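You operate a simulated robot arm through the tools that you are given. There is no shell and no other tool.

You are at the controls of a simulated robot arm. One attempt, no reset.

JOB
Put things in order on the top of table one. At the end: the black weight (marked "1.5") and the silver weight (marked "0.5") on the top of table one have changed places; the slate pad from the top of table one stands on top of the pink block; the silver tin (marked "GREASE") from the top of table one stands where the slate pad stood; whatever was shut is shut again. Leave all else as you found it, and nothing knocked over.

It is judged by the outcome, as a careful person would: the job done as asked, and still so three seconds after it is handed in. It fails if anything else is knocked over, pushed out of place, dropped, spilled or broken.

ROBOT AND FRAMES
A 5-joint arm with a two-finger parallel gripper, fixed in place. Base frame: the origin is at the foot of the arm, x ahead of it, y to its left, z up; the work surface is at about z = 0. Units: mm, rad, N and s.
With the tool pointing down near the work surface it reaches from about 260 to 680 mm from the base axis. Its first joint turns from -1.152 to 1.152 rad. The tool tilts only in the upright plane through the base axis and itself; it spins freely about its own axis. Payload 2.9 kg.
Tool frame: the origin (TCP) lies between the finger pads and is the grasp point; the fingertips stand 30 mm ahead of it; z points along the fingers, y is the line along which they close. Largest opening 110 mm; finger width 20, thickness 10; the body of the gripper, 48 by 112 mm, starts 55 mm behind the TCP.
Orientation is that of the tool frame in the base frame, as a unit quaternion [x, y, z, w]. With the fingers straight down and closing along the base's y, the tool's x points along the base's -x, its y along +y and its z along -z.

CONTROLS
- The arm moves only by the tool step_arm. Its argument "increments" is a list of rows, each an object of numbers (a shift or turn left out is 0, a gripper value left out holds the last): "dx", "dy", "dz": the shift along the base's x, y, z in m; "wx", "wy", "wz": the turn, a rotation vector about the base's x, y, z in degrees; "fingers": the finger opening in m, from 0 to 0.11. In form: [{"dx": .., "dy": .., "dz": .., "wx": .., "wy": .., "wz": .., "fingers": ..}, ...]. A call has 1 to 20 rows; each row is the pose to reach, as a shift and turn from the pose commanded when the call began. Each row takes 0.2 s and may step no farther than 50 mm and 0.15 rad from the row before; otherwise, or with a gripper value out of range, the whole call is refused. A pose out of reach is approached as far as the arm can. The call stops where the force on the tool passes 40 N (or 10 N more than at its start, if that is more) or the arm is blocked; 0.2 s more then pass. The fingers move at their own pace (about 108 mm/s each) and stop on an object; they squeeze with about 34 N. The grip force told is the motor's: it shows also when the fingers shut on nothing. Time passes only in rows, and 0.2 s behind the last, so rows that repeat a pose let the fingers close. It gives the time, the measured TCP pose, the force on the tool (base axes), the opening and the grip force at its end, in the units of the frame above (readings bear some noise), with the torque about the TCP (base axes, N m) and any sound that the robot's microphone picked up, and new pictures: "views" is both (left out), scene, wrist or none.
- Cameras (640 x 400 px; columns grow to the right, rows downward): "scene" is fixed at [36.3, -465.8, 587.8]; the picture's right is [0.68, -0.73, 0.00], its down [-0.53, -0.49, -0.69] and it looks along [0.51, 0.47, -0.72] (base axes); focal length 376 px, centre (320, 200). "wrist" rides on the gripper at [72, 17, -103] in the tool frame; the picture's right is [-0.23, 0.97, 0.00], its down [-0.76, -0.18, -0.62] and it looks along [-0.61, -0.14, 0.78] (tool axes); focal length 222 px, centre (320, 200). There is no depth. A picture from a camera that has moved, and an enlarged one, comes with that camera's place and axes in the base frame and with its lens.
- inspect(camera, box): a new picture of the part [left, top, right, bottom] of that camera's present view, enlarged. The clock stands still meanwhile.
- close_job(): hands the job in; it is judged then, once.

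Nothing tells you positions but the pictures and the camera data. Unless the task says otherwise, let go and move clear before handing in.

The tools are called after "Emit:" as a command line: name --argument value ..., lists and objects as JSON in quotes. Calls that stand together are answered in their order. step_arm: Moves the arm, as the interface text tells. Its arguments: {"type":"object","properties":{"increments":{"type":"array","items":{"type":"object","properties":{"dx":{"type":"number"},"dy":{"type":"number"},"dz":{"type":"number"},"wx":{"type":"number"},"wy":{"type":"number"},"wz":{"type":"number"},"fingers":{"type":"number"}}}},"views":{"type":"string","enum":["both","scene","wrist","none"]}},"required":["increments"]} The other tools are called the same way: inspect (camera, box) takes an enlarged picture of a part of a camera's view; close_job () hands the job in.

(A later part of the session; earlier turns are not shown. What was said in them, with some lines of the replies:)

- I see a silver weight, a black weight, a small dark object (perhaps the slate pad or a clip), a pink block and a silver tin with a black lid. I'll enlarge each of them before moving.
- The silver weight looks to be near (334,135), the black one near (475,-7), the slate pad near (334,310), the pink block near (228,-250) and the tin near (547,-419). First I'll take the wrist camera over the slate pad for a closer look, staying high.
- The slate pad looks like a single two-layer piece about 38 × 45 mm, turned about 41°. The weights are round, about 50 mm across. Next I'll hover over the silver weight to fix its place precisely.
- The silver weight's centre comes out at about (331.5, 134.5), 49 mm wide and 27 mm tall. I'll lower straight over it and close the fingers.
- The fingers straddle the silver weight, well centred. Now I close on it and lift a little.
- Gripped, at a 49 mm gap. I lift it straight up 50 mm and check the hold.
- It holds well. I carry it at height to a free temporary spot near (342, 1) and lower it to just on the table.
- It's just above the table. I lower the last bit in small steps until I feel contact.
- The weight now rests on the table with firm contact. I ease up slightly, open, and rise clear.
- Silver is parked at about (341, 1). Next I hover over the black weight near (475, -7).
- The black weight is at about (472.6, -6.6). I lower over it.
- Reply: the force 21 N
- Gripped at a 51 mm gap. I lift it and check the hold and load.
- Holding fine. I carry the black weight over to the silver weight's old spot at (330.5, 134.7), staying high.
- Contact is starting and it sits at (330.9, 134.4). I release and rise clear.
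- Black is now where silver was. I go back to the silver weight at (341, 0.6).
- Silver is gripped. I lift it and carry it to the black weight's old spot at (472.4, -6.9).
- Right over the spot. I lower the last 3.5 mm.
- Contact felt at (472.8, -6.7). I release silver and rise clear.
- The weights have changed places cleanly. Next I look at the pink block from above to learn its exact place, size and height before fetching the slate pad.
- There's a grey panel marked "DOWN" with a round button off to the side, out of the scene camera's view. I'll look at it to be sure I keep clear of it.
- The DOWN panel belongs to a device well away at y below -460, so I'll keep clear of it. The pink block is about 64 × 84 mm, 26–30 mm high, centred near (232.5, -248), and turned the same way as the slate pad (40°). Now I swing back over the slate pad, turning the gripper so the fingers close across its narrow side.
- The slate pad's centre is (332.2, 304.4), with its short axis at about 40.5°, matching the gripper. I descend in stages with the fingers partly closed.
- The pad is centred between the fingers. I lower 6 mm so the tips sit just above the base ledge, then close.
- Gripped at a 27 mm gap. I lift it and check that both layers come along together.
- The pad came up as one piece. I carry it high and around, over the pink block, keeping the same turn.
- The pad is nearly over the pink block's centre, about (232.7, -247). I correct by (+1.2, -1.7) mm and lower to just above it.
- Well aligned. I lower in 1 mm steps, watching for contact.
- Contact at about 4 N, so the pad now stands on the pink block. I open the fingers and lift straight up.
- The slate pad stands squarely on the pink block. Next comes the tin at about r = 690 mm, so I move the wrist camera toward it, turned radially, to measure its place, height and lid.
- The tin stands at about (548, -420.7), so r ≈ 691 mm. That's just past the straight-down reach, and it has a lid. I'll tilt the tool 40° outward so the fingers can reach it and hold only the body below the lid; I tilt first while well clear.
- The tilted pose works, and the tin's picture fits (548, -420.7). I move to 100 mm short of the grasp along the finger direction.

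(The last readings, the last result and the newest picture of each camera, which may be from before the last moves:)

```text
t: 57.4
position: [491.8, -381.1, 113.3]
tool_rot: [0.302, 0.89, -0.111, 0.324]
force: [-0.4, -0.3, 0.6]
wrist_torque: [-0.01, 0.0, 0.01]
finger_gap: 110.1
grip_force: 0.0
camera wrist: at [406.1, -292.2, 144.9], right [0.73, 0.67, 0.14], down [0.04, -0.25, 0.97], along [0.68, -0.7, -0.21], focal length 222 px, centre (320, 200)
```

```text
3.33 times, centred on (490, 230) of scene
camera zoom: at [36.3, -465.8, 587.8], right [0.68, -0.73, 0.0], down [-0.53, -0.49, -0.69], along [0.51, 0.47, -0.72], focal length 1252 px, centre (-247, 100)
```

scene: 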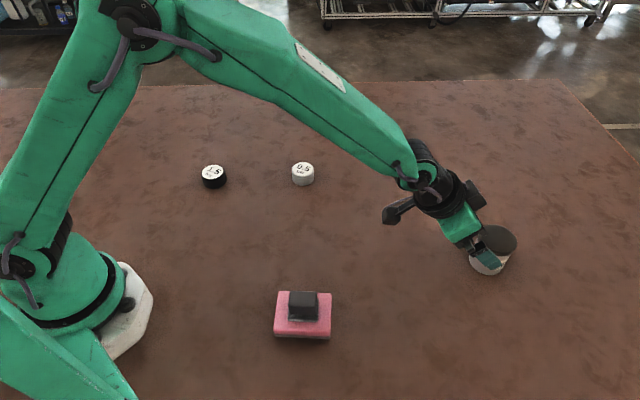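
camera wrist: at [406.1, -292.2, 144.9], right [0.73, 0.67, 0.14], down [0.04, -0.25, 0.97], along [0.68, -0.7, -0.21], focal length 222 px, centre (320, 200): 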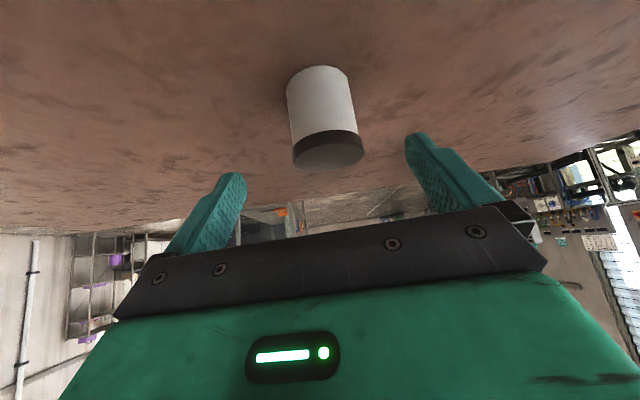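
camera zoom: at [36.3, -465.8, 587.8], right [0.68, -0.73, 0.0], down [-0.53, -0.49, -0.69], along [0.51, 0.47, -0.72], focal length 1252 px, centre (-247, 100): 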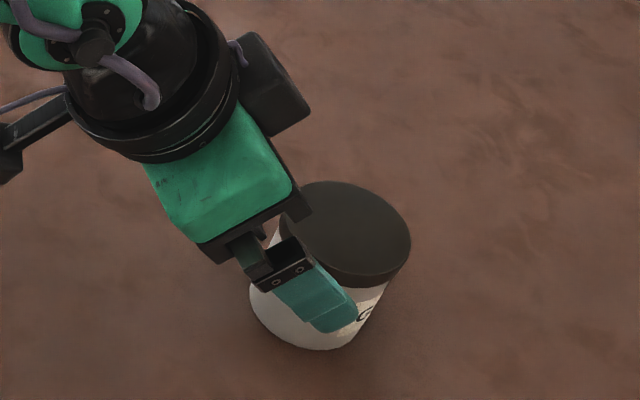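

The lid overhangs the body slightly (lid roughly z 56–68), so the tilted grip on the body is right. I advance along the finger direction in two stages with the fingers wide open.

Emit:
step_arm --increments '[{"dx": 0.013, "dy": -0.0095, "dz": -0.019}, {"dx": 0.026, "dy": -0.019, "dz": -0.0375}, {"dx": 0.037, "dy": -0.027, "dz": -0.054}, {"dx": 0.037, "dy": -0.027, "dz": -0.054}]'

Emit:
inspect --camera "scene" --box '[420, 190, 560, 300]'

```text
t: 58.4
position: [530.9, -406.1, 59.2]
tool_rot: [0.302, 0.89, -0.11, 0.324]
force: [0.1, 0.5, -0.1]
wrist_torque: [-0.01, -0.01, -0.03]
finger_gap: 110.0
grip_force: 0.0
camera wrist: at [444.3, -318.8, 90.8], right [0.73, 0.67, 0.15], down [0.04, -0.25, 0.97], along [0.68, -0.7, -0.21], focal length 222 px, centre (320, 200)
```

scene: 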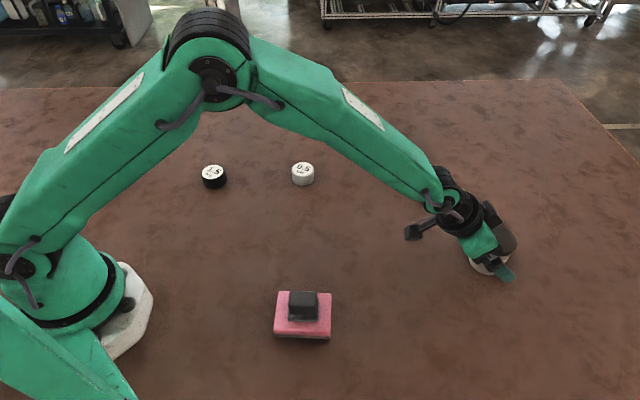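
wrist: 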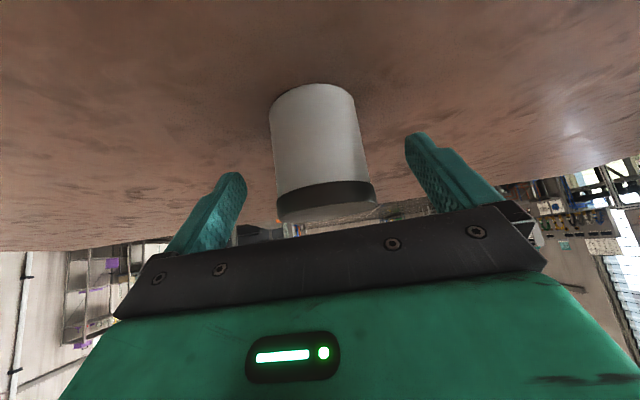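

```text
3.64 times, centred on (490, 245) of scene
camera zoom: at [36.3, -465.8, 587.8], right [0.68, -0.73, 0.0], down [-0.53, -0.49, -0.69], along [0.51, 0.47, -0.72], focal length 1366 px, centre (-298, 36)
```

zoom: 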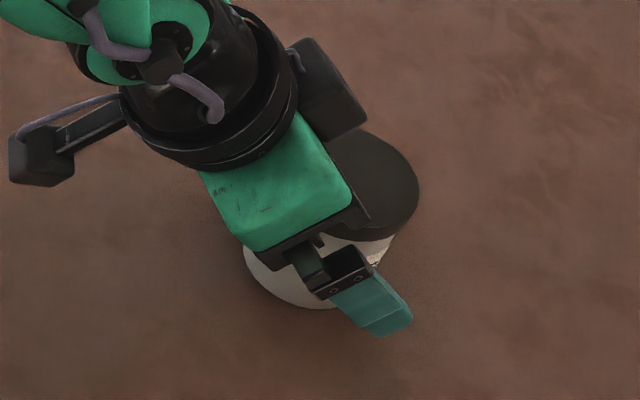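

Clearances look fine and the tin lies between the fingers. I make the final advance and close gently on the body.

Emit:
step_arm --increments '[{"dx": 0.007, "dy": -0.0057, "dz": -0.0106}, {"dx": 0.0138, "dy": -0.0114, "dz": -0.0212}, {"dx": 0.0138, "dy": -0.0114, "dz": -0.0212}, {"dx": 0.0138, "dy": -0.0114, "dz": -0.0212, "fingers": 0.085}, {"dx": 0.0138, "dy": -0.0114, "dz": -0.0212, "fingers": 0.085}]'

Emit:
inspect --camera "scene" --box '[420, 190, 560, 300]'

Emit:
inspect --camera "wrist" --box '[200, 80, 440, 240]'

```text
t: 59.6
position: [544.7, -419.5, 38.4]
tool_rot: [0.302, 0.89, -0.11, 0.324]
force: [0.2, 0.0, -0.5]
wrist_torque: [-0.02, -0.01, 0.03]
finger_gap: 84.9
grip_force: 0.0
camera wrist: at [458.3, -330.6, 70.9], right [0.73, 0.67, 0.15], down [0.04, -0.25, 0.97], along [0.68, -0.7, -0.21], focal length 222 px, centre (320, 200)
```

scene: 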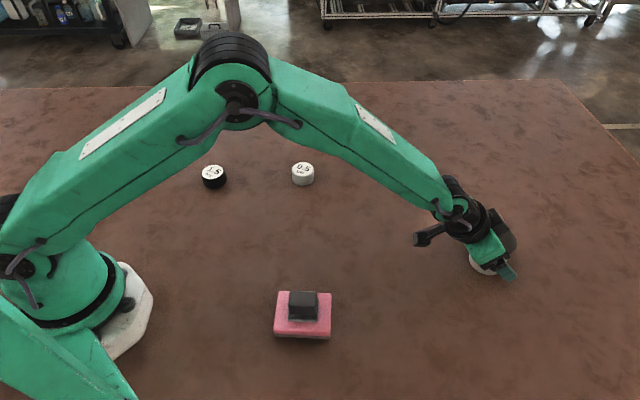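
wrist: 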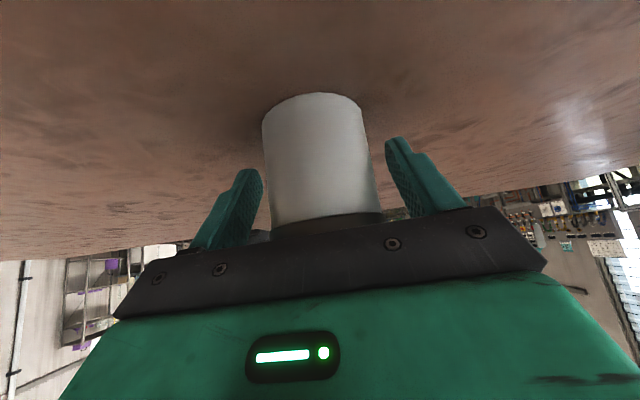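

```text
3.64 times, centred on (490, 245) of scene
camera zoom: at [36.3, -465.8, 587.8], right [0.68, -0.73, 0.0], down [-0.53, -0.49, -0.69], along [0.51, 0.47, -0.72], focal length 1366 px, centre (-298, 36)
```

zoom: 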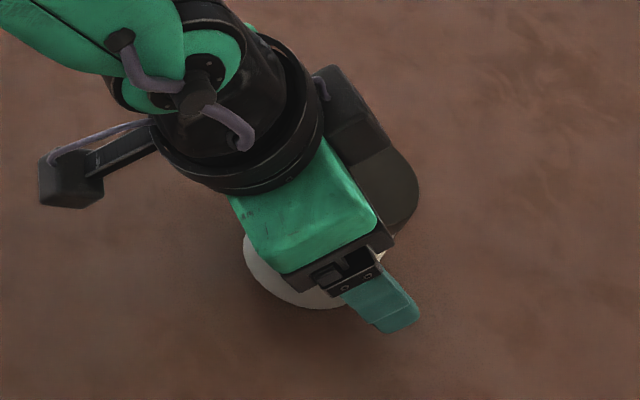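

```text
2.50 times, centred on (320, 160) of wrist
camera zoom: at [458.3, -330.6, 70.9], right [0.73, 0.67, 0.15], down [0.04, -0.25, 0.97], along [0.68, -0.7, -0.21], focal length 555 px, centre (320, 300)
```

zoom: 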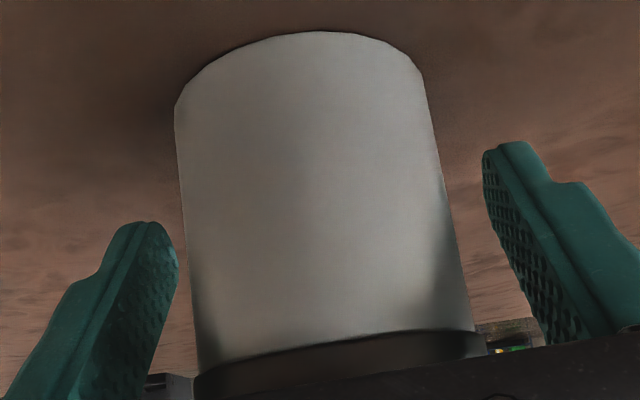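

The tin is centred to within about 1 mm and the band of contact is well below the lid. I close the fingers.

Emit:
step_arm --increments '[{"dx": -0.0004, "dy": -0.0005, "fingers": 0.075}, {"dx": -0.0004, "dy": -0.0005, "fingers": 0.07}, {"dx": -0.0004, "dy": -0.0005, "fingers": 0.06}, {"dx": -0.0004, "dy": -0.0005, "fingers": 0.05}, {"dx": -0.0004, "dy": -0.0005, "fingers": 0.05}]'

Emit:
inspect --camera "wrist" --box '[200, 80, 440, 240]'

```text
t: 60.8
position: [543.1, -419.4, 39.2]
tool_rot: [0.302, 0.89, -0.111, 0.323]
force: [0.3, 0.0, 1.5]
wrist_torque: [0.07, -0.04, -0.01]
finger_gap: 60.2
grip_force: 34.2
camera wrist: at [457.2, -330.7, 71.3], right [0.73, 0.67, 0.15], down [0.04, -0.25, 0.97], along [0.68, -0.7, -0.21], focal length 222 px, centre (320, 200)
```

scene: 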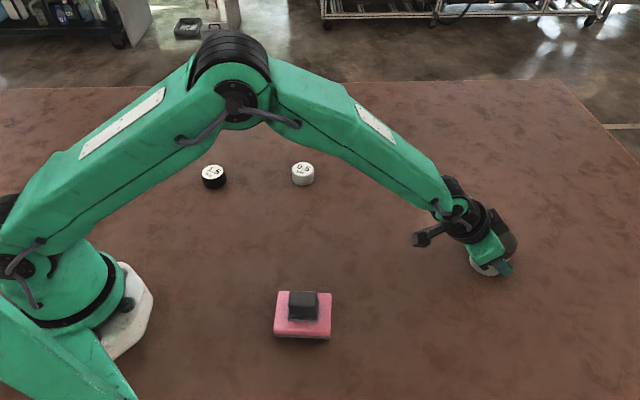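
wrist: 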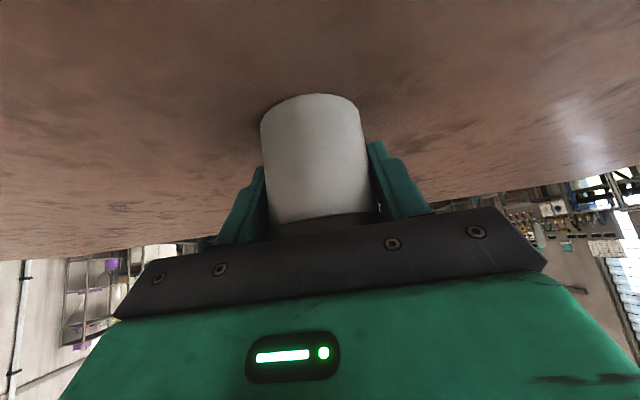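

```text
2.50 times, centred on (320, 160) of wrist
camera zoom: at [457.2, -330.7, 71.3], right [0.73, 0.67, 0.15], down [0.04, -0.25, 0.97], along [0.68, -0.7, -0.21], focal length 555 px, centre (320, 300)
```

zoom: 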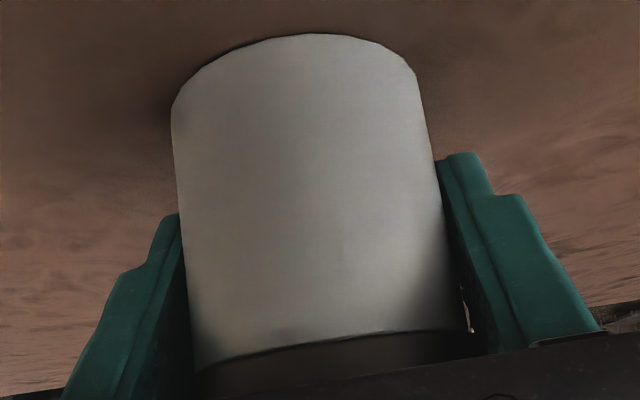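

Gripped on the body, at a 60 mm gap. I lift a little and check that the tin and its lid come up together.

Emit:
step_arm --increments '[{"dz": 0.004}, {"dz": 0.012}, {"dz": 0.025}, {"dz": 0.04}, {"dz": 0.04}]'

Emit:
inspect --camera "scene" --box '[420, 170, 560, 300]'

```text
t: 62.0
position: [543.6, -420.1, 78.2]
tool_rot: [0.302, 0.89, -0.11, 0.324]
force: [-0.5, 0.4, -2.9]
wrist_torque: [0.03, -0.01, 0.0]
finger_gap: 60.0
grip_force: 34.7
camera wrist: at [457.6, -331.1, 110.2], right [0.73, 0.67, 0.14], down [0.04, -0.25, 0.97], along [0.68, -0.7, -0.21], focal length 222 px, centre (320, 200)
```

scene: 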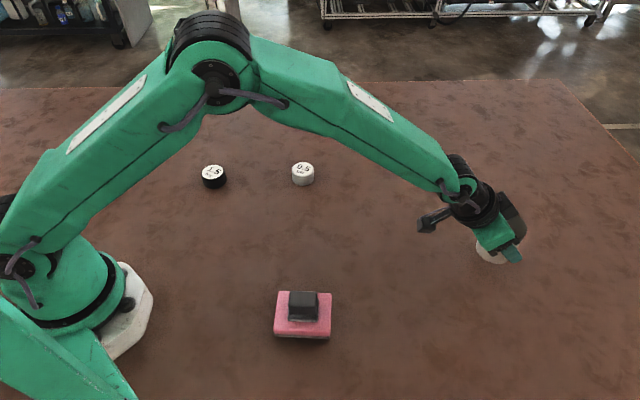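
wrist: 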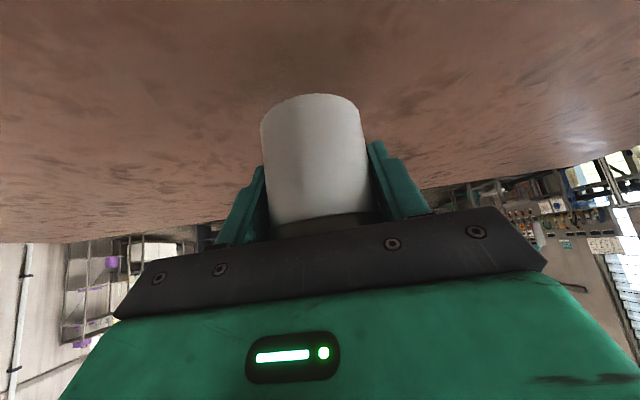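

```text
3.08 times, centred on (490, 235) of scene
camera zoom: at [36.3, -465.8, 587.8], right [0.68, -0.73, 0.0], down [-0.53, -0.49, -0.69], along [0.51, 0.47, -0.72], focal length 1156 px, centre (-203, 92)
```

zoom: 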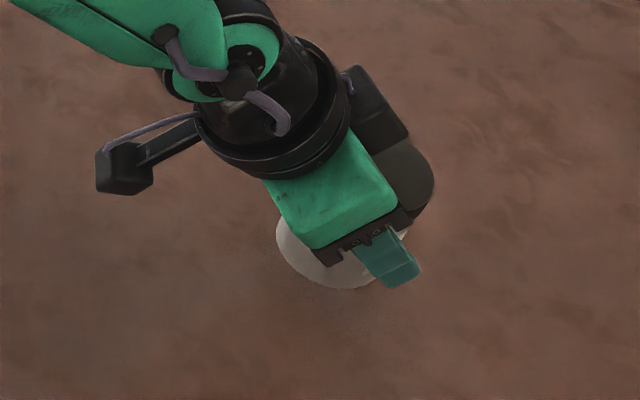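

The tin hangs steady and the lid came with it. I draw it back radially toward r = 500 and up to z ≈ 150, keeping it upright.

Emit:
step_arm --increments '[{"dx": -0.015, "dy": 0.0115, "dz": 0.02}, {"dx": -0.038, "dy": 0.0292, "dz": 0.04}, {"dx": -0.065, "dy": 0.0499, "dz": 0.058}, {"dx": -0.093, "dy": 0.0714, "dz": 0.072}, {"dx": -0.121, "dy": 0.0929, "dz": 0.072}, {"dx": -0.14, "dy": 0.1075, "dz": 0.072}, {"dx": -0.1476, "dy": 0.1132, "dz": 0.072}, {"dx": -0.1476, "dy": 0.1132, "dz": 0.072}]'

```text
t: 63.8
position: [395.6, -305.9, 151.2]
tool_rot: [0.301, 0.89, -0.11, 0.324]
force: [0.1, -0.8, -1.9]
wrist_torque: [-0.01, 0.0, 0.01]
finger_gap: 60.1
grip_force: 33.9
camera wrist: at [309.7, -217.1, 182.5], right [0.73, 0.67, 0.14], down [0.04, -0.25, 0.97], along [0.68, -0.7, -0.21], focal length 222 px, centre (320, 200)
```

scene: 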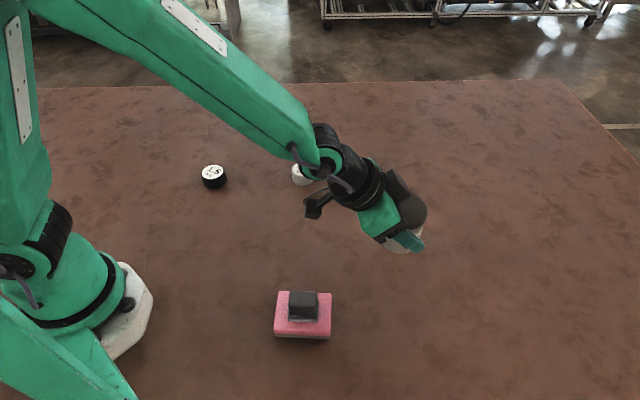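
wrist: 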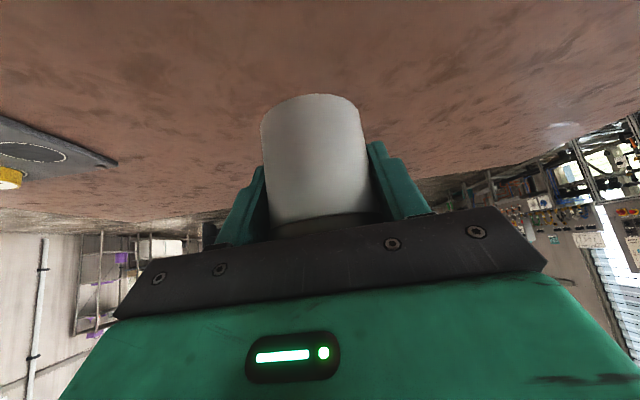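

Now I swing the tin around the base in an arc, turning the tool with it so it stays upright, to above the slate pad's old place.

Emit:
step_arm --increments '[{"dx": 0.0182, "dy": 0.0297, "wz": 4}, {"dx": 0.0342, "dy": 0.0606, "wz": 8}, {"dx": 0.0479, "dy": 0.0922, "wz": 12}, {"dx": 0.0593, "dy": 0.1247, "wz": 16}, {"dx": 0.0683, "dy": 0.1577, "wz": 20}, {"dx": 0.075, "dy": 0.191, "wz": 24}, {"dx": 0.0793, "dy": 0.2246, "wz": 28}, {"dx": 0.0812, "dy": 0.2582, "wz": 32}, {"dx": 0.0808, "dy": 0.2917, "wz": 36}, {"dx": 0.0781, "dy": 0.3248, "wz": 40}, {"dx": 0.0729, "dy": 0.3576, "wz": 44}, {"dx": 0.0656, "dy": 0.3897, "wz": 48}, {"dx": 0.0561, "dy": 0.4211, "wz": 52}, {"dx": 0.0445, "dy": 0.4516, "wz": 56}, {"dx": 0.0308, "dy": 0.481, "wz": 60}, {"dx": 0.0152, "dy": 0.5092, "wz": 64}, {"dx": -0.0023, "dy": 0.5361, "wz": 68}, {"dx": -0.0215, "dy": 0.5616, "wz": 72}, {"dx": -0.0424, "dy": 0.5856, "wz": 76}, {"dx": -0.0647, "dy": 0.6078, "wz": 80}]'

```text
t: 68.0
position: [330.6, 303.2, 150.3]
tool_rot: [-0.341, 0.876, 0.123, 0.319]
force: [0.3, 0.8, -1.1]
wrist_torque: [0.01, 0.0, 0.01]
finger_gap: 59.9
grip_force: 34.1
camera wrist: at [229.4, 232.8, 180.9], right [-0.53, 0.84, 0.15], down [0.25, -0.01, 0.97], along [0.81, 0.55, -0.21], focal length 222 px, centre (320, 200)
```

scene: 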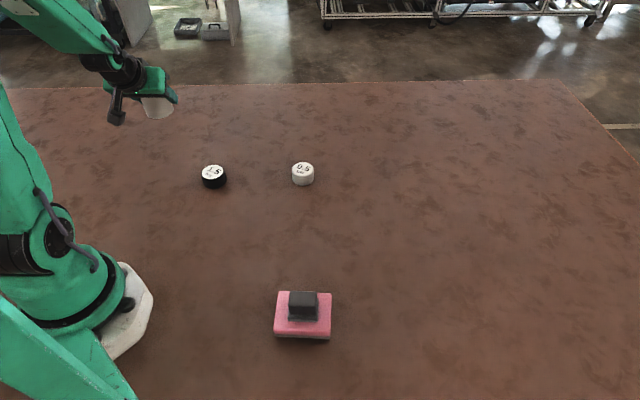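
wrist: 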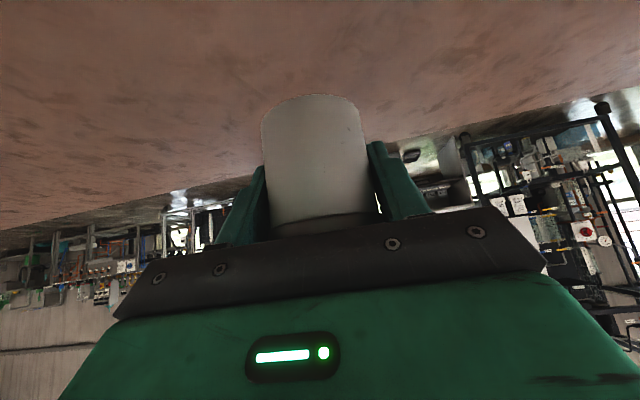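

The tin is over the spot. I lower it to a few millimetres above the table with a small correction.

Emit:
step_arm --increments '[{"dx": 0.0006, "dy": 0.001, "dz": -0.025}, {"dx": 0.0006, "dy": 0.001, "dz": -0.055}, {"dx": 0.0006, "dy": 0.001, "dz": -0.082}, {"dx": 0.0006, "dy": 0.001, "dz": -0.1}, {"dx": 0.0006, "dy": 0.001, "dz": -0.1}]'

Emit:
inspect --camera "scene" --box '[100, 80, 240, 200]'

```text
t: 69.2
position: [331.6, 303.2, 50.1]
tool_rot: [-0.34, 0.876, 0.124, 0.319]
force: [0.8, -0.6, -2.4]
wrist_torque: [0.01, 0.0, -0.01]
finger_gap: 60.2
grip_force: 33.8
camera wrist: at [231.0, 234.0, 82.4], right [-0.53, 0.84, 0.15], down [0.25, -0.01, 0.97], along [0.81, 0.55, -0.21], focal length 222 px, centre (320, 200)
```

scene: 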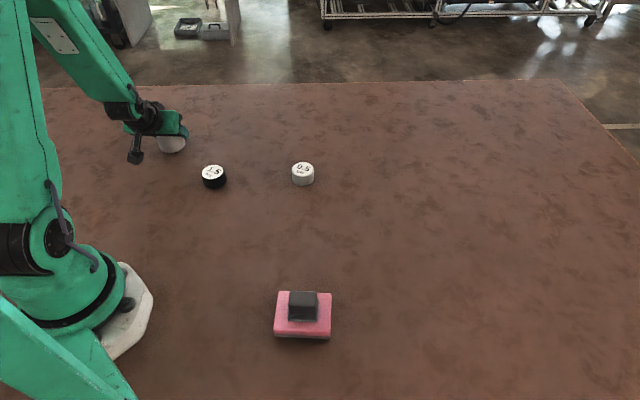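
wrist: 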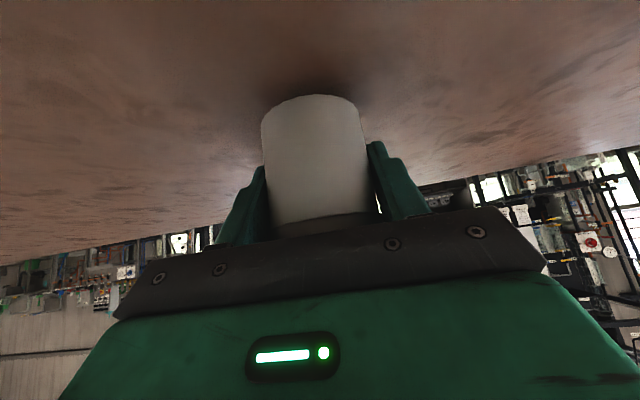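

```text
3.33 times, centred on (170, 140) of scene
camera zoom: at [36.3, -465.8, 587.8], right [0.68, -0.73, 0.0], down [-0.53, -0.49, -0.69], along [0.51, 0.47, -0.72], focal length 1252 px, centre (820, 400)
```

zoom: 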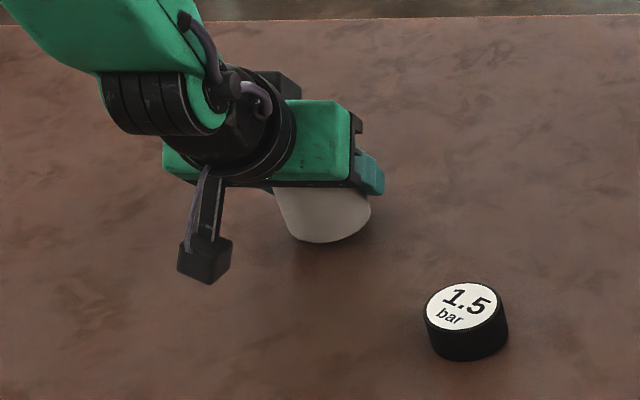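

Emit:
step_arm --increments '[{"dx": -0.0008, "dy": 0.0, "dz": -0.004}, {"dx": -0.0008, "dy": 0.0, "dz": -0.007}, {"dx": -0.0008, "dy": 0.0, "dz": -0.0095}, {"dx": -0.0008, "dy": 0.0, "dz": -0.0095}]'

```text
t: 70.2
position: [331.8, 301.8, 41.4]
tool_rot: [-0.34, 0.876, 0.124, 0.319]
force: [1.1, 0.1, -1.8]
wrist_torque: [0.0, -0.02, 0.0]
finger_gap: 60.1
grip_force: 34.2
camera wrist: at [230.7, 233.8, 72.8], right [-0.53, 0.84, 0.15], down [0.25, -0.01, 0.97], along [0.81, 0.55, -0.21], focal length 222 px, centre (320, 200)
```

scene: 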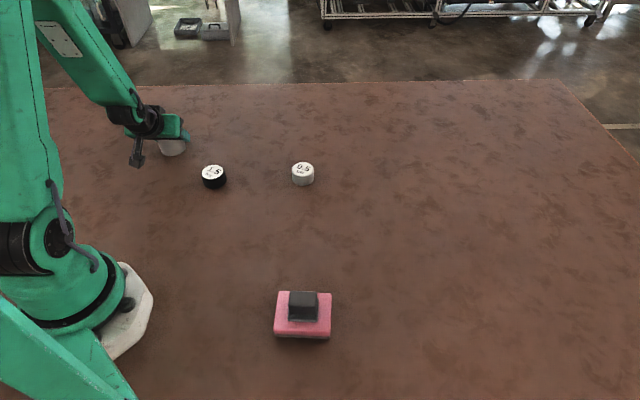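
wrist: 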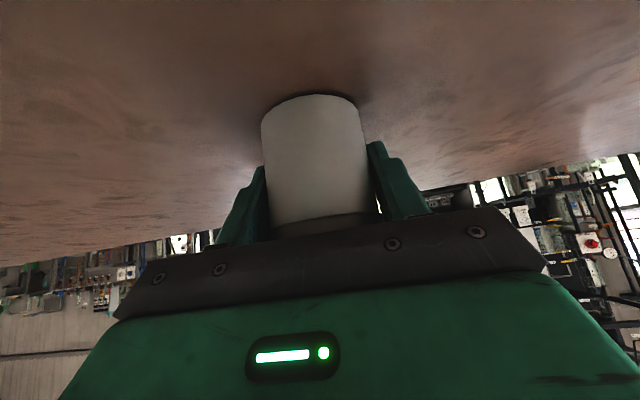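

Emit:
step_arm --increments '[{"dz": -0.0006}, {"dz": -0.0011}, {"dz": -0.0011}]' --views "none"

```text
t: 71.0
position: [331.5, 303.6, 39.6]
tool_rot: [-0.341, 0.876, 0.124, 0.319]
force: [-0.8, -0.2, -2.2]
wrist_torque: [0.03, -0.03, 0.0]
finger_gap: 60.4
grip_force: 34.2
```

Emit:
step_arm --increments '[{"dz": -0.0004}, {"dz": -0.0008}, {"dz": -0.0008}]' --views "wrist"

```text
t: 71.8
position: [331.1, 304.2, 39.6]
tool_rot: [-0.34, 0.876, 0.124, 0.32]
force: [-2.8, -0.7, 8.9]
wrist_torque: [-0.31, 0.17, -0.13]
finger_gap: 60.2
grip_force: 34.3
camera wrist: at [230.5, 234.1, 71.0], right [-0.53, 0.84, 0.15], down [0.25, -0.01, 0.97], along [0.81, 0.55, -0.21], focal length 222 px, centre (320, 200)
```

wrist: 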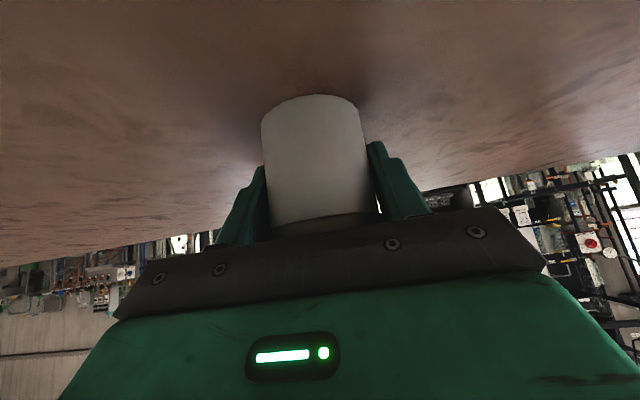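

The tin stands on the table with light contact. I open wide, then back away along the finger direction and up.

Emit:
step_arm --increments '[{"dz": 0.0003, "fingers": 0.06}, {"dz": 0.0003, "fingers": 0.075}, {"dz": 0.0003, "fingers": 0.095}, {"dz": 0.0003, "fingers": 0.11}, {"dz": 0.0003, "fingers": 0.11}, {"dx": -0.0095, "dy": -0.0087, "dz": 0.0153, "fingers": 0.11}, {"dx": -0.019, "dy": -0.0174, "dz": 0.035, "fingers": 0.11}, {"dx": -0.0285, "dy": -0.026, "dz": 0.065, "fingers": 0.11}, {"dx": -0.035, "dy": -0.032, "dz": 0.1, "fingers": 0.11}, {"dx": -0.04, "dy": -0.0365, "dz": 0.14, "fingers": 0.11}, {"dx": -0.04, "dy": -0.0365, "dz": 0.14, "fingers": 0.11}]'

Emit:
inspect --camera "scene" --box '[120, 90, 260, 200]'

```text
t: 74.2
position: [291.6, 267.4, 179.6]
tool_rot: [-0.341, 0.875, 0.124, 0.319]
force: [-0.9, -0.8, 0.0]
wrist_torque: [0.01, -0.03, 0.03]
finger_gap: 110.0
grip_force: 0.0
camera wrist: at [190.9, 197.7, 211.2], right [-0.53, 0.84, 0.15], down [0.25, -0.01, 0.97], along [0.81, 0.55, -0.21], focal length 222 px, centre (320, 200)
```

scene: 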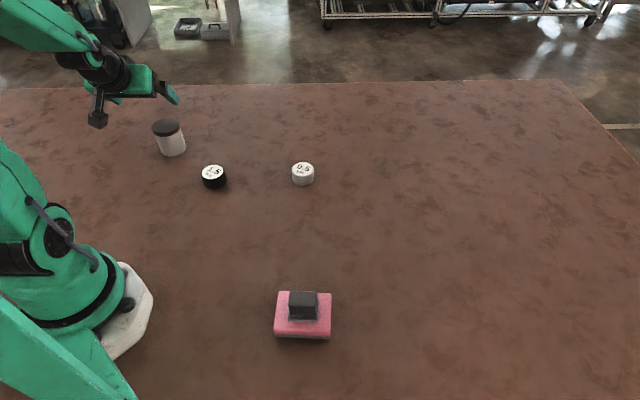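
wrist: 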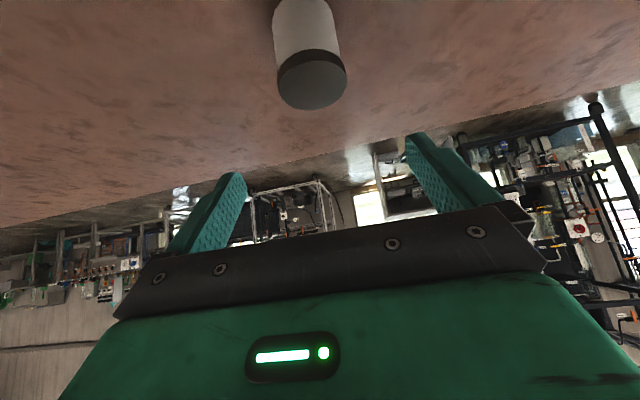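

```text
3.64 times, centred on (190, 145) of scene
camera zoom: at [36.3, -465.8, 587.8], right [0.68, -0.73, 0.0], down [-0.53, -0.49, -0.69], along [0.51, 0.47, -0.72], focal length 1366 px, centre (793, 400)
```

zoom: 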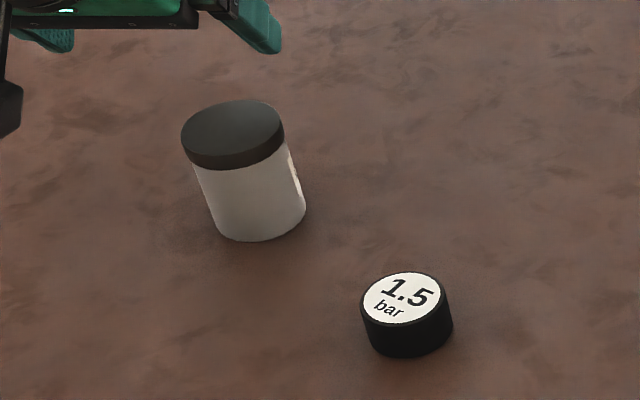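

The tin stands upright with its lid on, where the slate pad was. I bring the tool back to vertical well above everything and move away for a last check.

Emit:
step_arm --increments '[{"dz": 0.03}, {"dz": 0.05, "wx": -5.4, "wy": 5.9}, {"dz": 0.05, "wx": -10.8, "wy": 11.8}, {"dz": 0.05, "wx": -16.2, "wy": 17.7}, {"dz": 0.05, "wx": -21.6, "wy": 23.6}, {"dz": 0.05, "wx": -27.02, "wy": 29.49}, {"dx": 0.02, "dy": -0.04, "dz": 0.05, "wx": -27.02, "wy": 29.49}, {"dx": 0.04, "dy": -0.08, "dz": 0.05, "wx": -27.02, "wy": 29.49}, {"dx": 0.06, "dy": -0.12, "dz": 0.05, "wx": -27.02, "wy": 29.49}, {"dx": 0.075, "dy": -0.16, "dz": 0.04, "wx": -27.02, "wy": 29.49}, {"dx": 0.085, "dy": -0.2, "dz": 0.03, "wx": -27.02, "wy": 29.49}, {"dx": 0.095, "dy": -0.24, "dz": 0.03, "wx": -27.02, "wy": 29.49}, {"dx": 0.095, "dy": -0.28, "dz": 0.03, "wx": -27.02, "wy": 29.49}, {"dx": 0.095, "dy": -0.28, "dz": 0.03, "wx": -27.02, "wy": 29.49}]'

Emit:
inspect --camera "scene" --box '[130, 90, 350, 220]'

Emit:
inspect --camera "scene" --box '[250, 260, 360, 350]'

```text
t: 77.2
position: [388.3, -12.9, 210.1]
tool_rot: [-0.363, 0.932, 0.0, 0.0]
force: [-0.1, 0.3, -0.2]
wrist_torque: [-0.02, -0.01, 0.02]
finger_gap: 110.1
grip_force: 0.1
camera wrist: at [322.8, -49.7, 311.4], right [-0.49, 0.87, 0.0], down [0.68, 0.38, 0.62], along [0.54, 0.31, -0.78], focal length 222 px, centre (320, 200)
```

scene: 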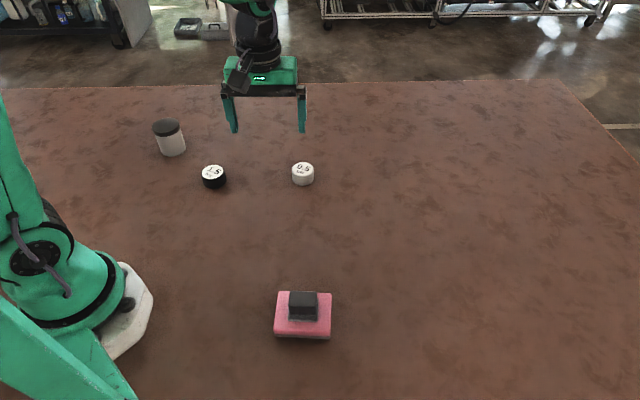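
wrist: 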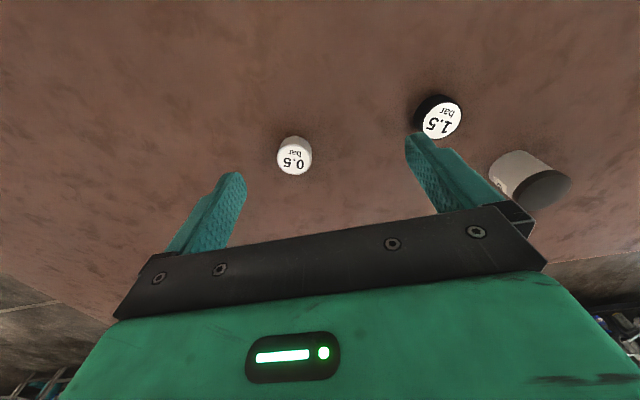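

```text
2.91 times, centred on (240, 155) of scene
camera zoom: at [36.3, -465.8, 587.8], right [0.68, -0.73, 0.0], down [-0.53, -0.49, -0.69], along [0.51, 0.47, -0.72], focal length 1092 px, centre (553, 331)
```

zoom: 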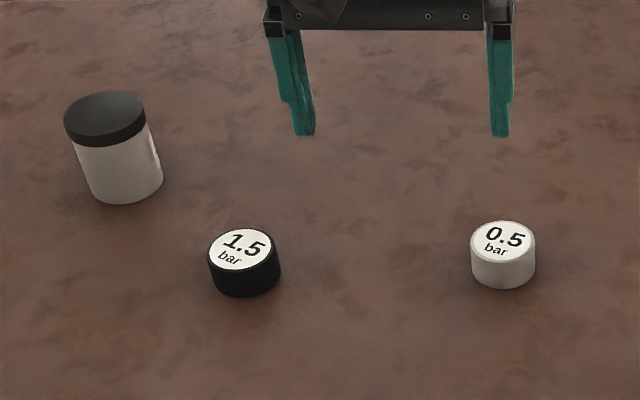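

```text
4.44 times, centred on (305, 305) of scene
camera zoom: at [36.3, -465.8, 587.8], right [0.68, -0.73, 0.0], down [-0.53, -0.49, -0.69], along [0.51, 0.47, -0.72], focal length 1669 px, centre (387, -267)
```

zoom: 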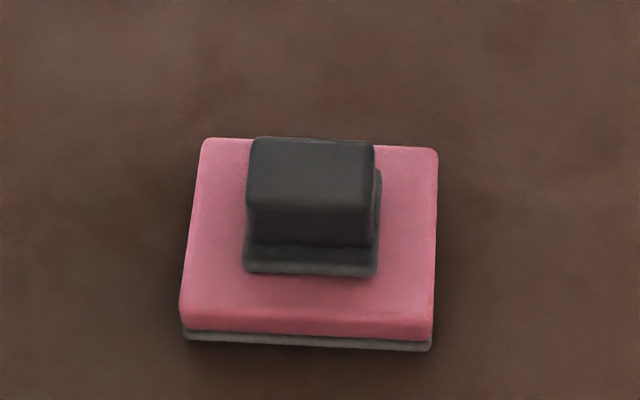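

Everything is in place. The weights have changed places, the slate pad stands on the unmoved pink block, and the closed tin stands upright where the pad was. The arm is empty and clear, so I hand the job in.

Emit:
close_job

```text
The job is handed in.
```

The job is handed in. In the last pictures before handing in, everything stood as asked:

- **Weights:** the black weight (1.5) now stands where the silver one was, and the silver weight (0.5) where the black one was. By the camera and arm readings, both are within a millimetre or two of the old spots.
- **Slate pad:** it stands on top of the pink block, a few millimetres off centre. The pink block has not moved.
- **Tin:** it stands upright where the slate pad stood. I held it by the body below the lid, and the lid stayed on.
- **Shut things:** I opened nothing, so there was nothing to shut again.

Nothing was knocked over. The device with the "DOWN" label at the side was not touched. The gripper is empty and well above the table.
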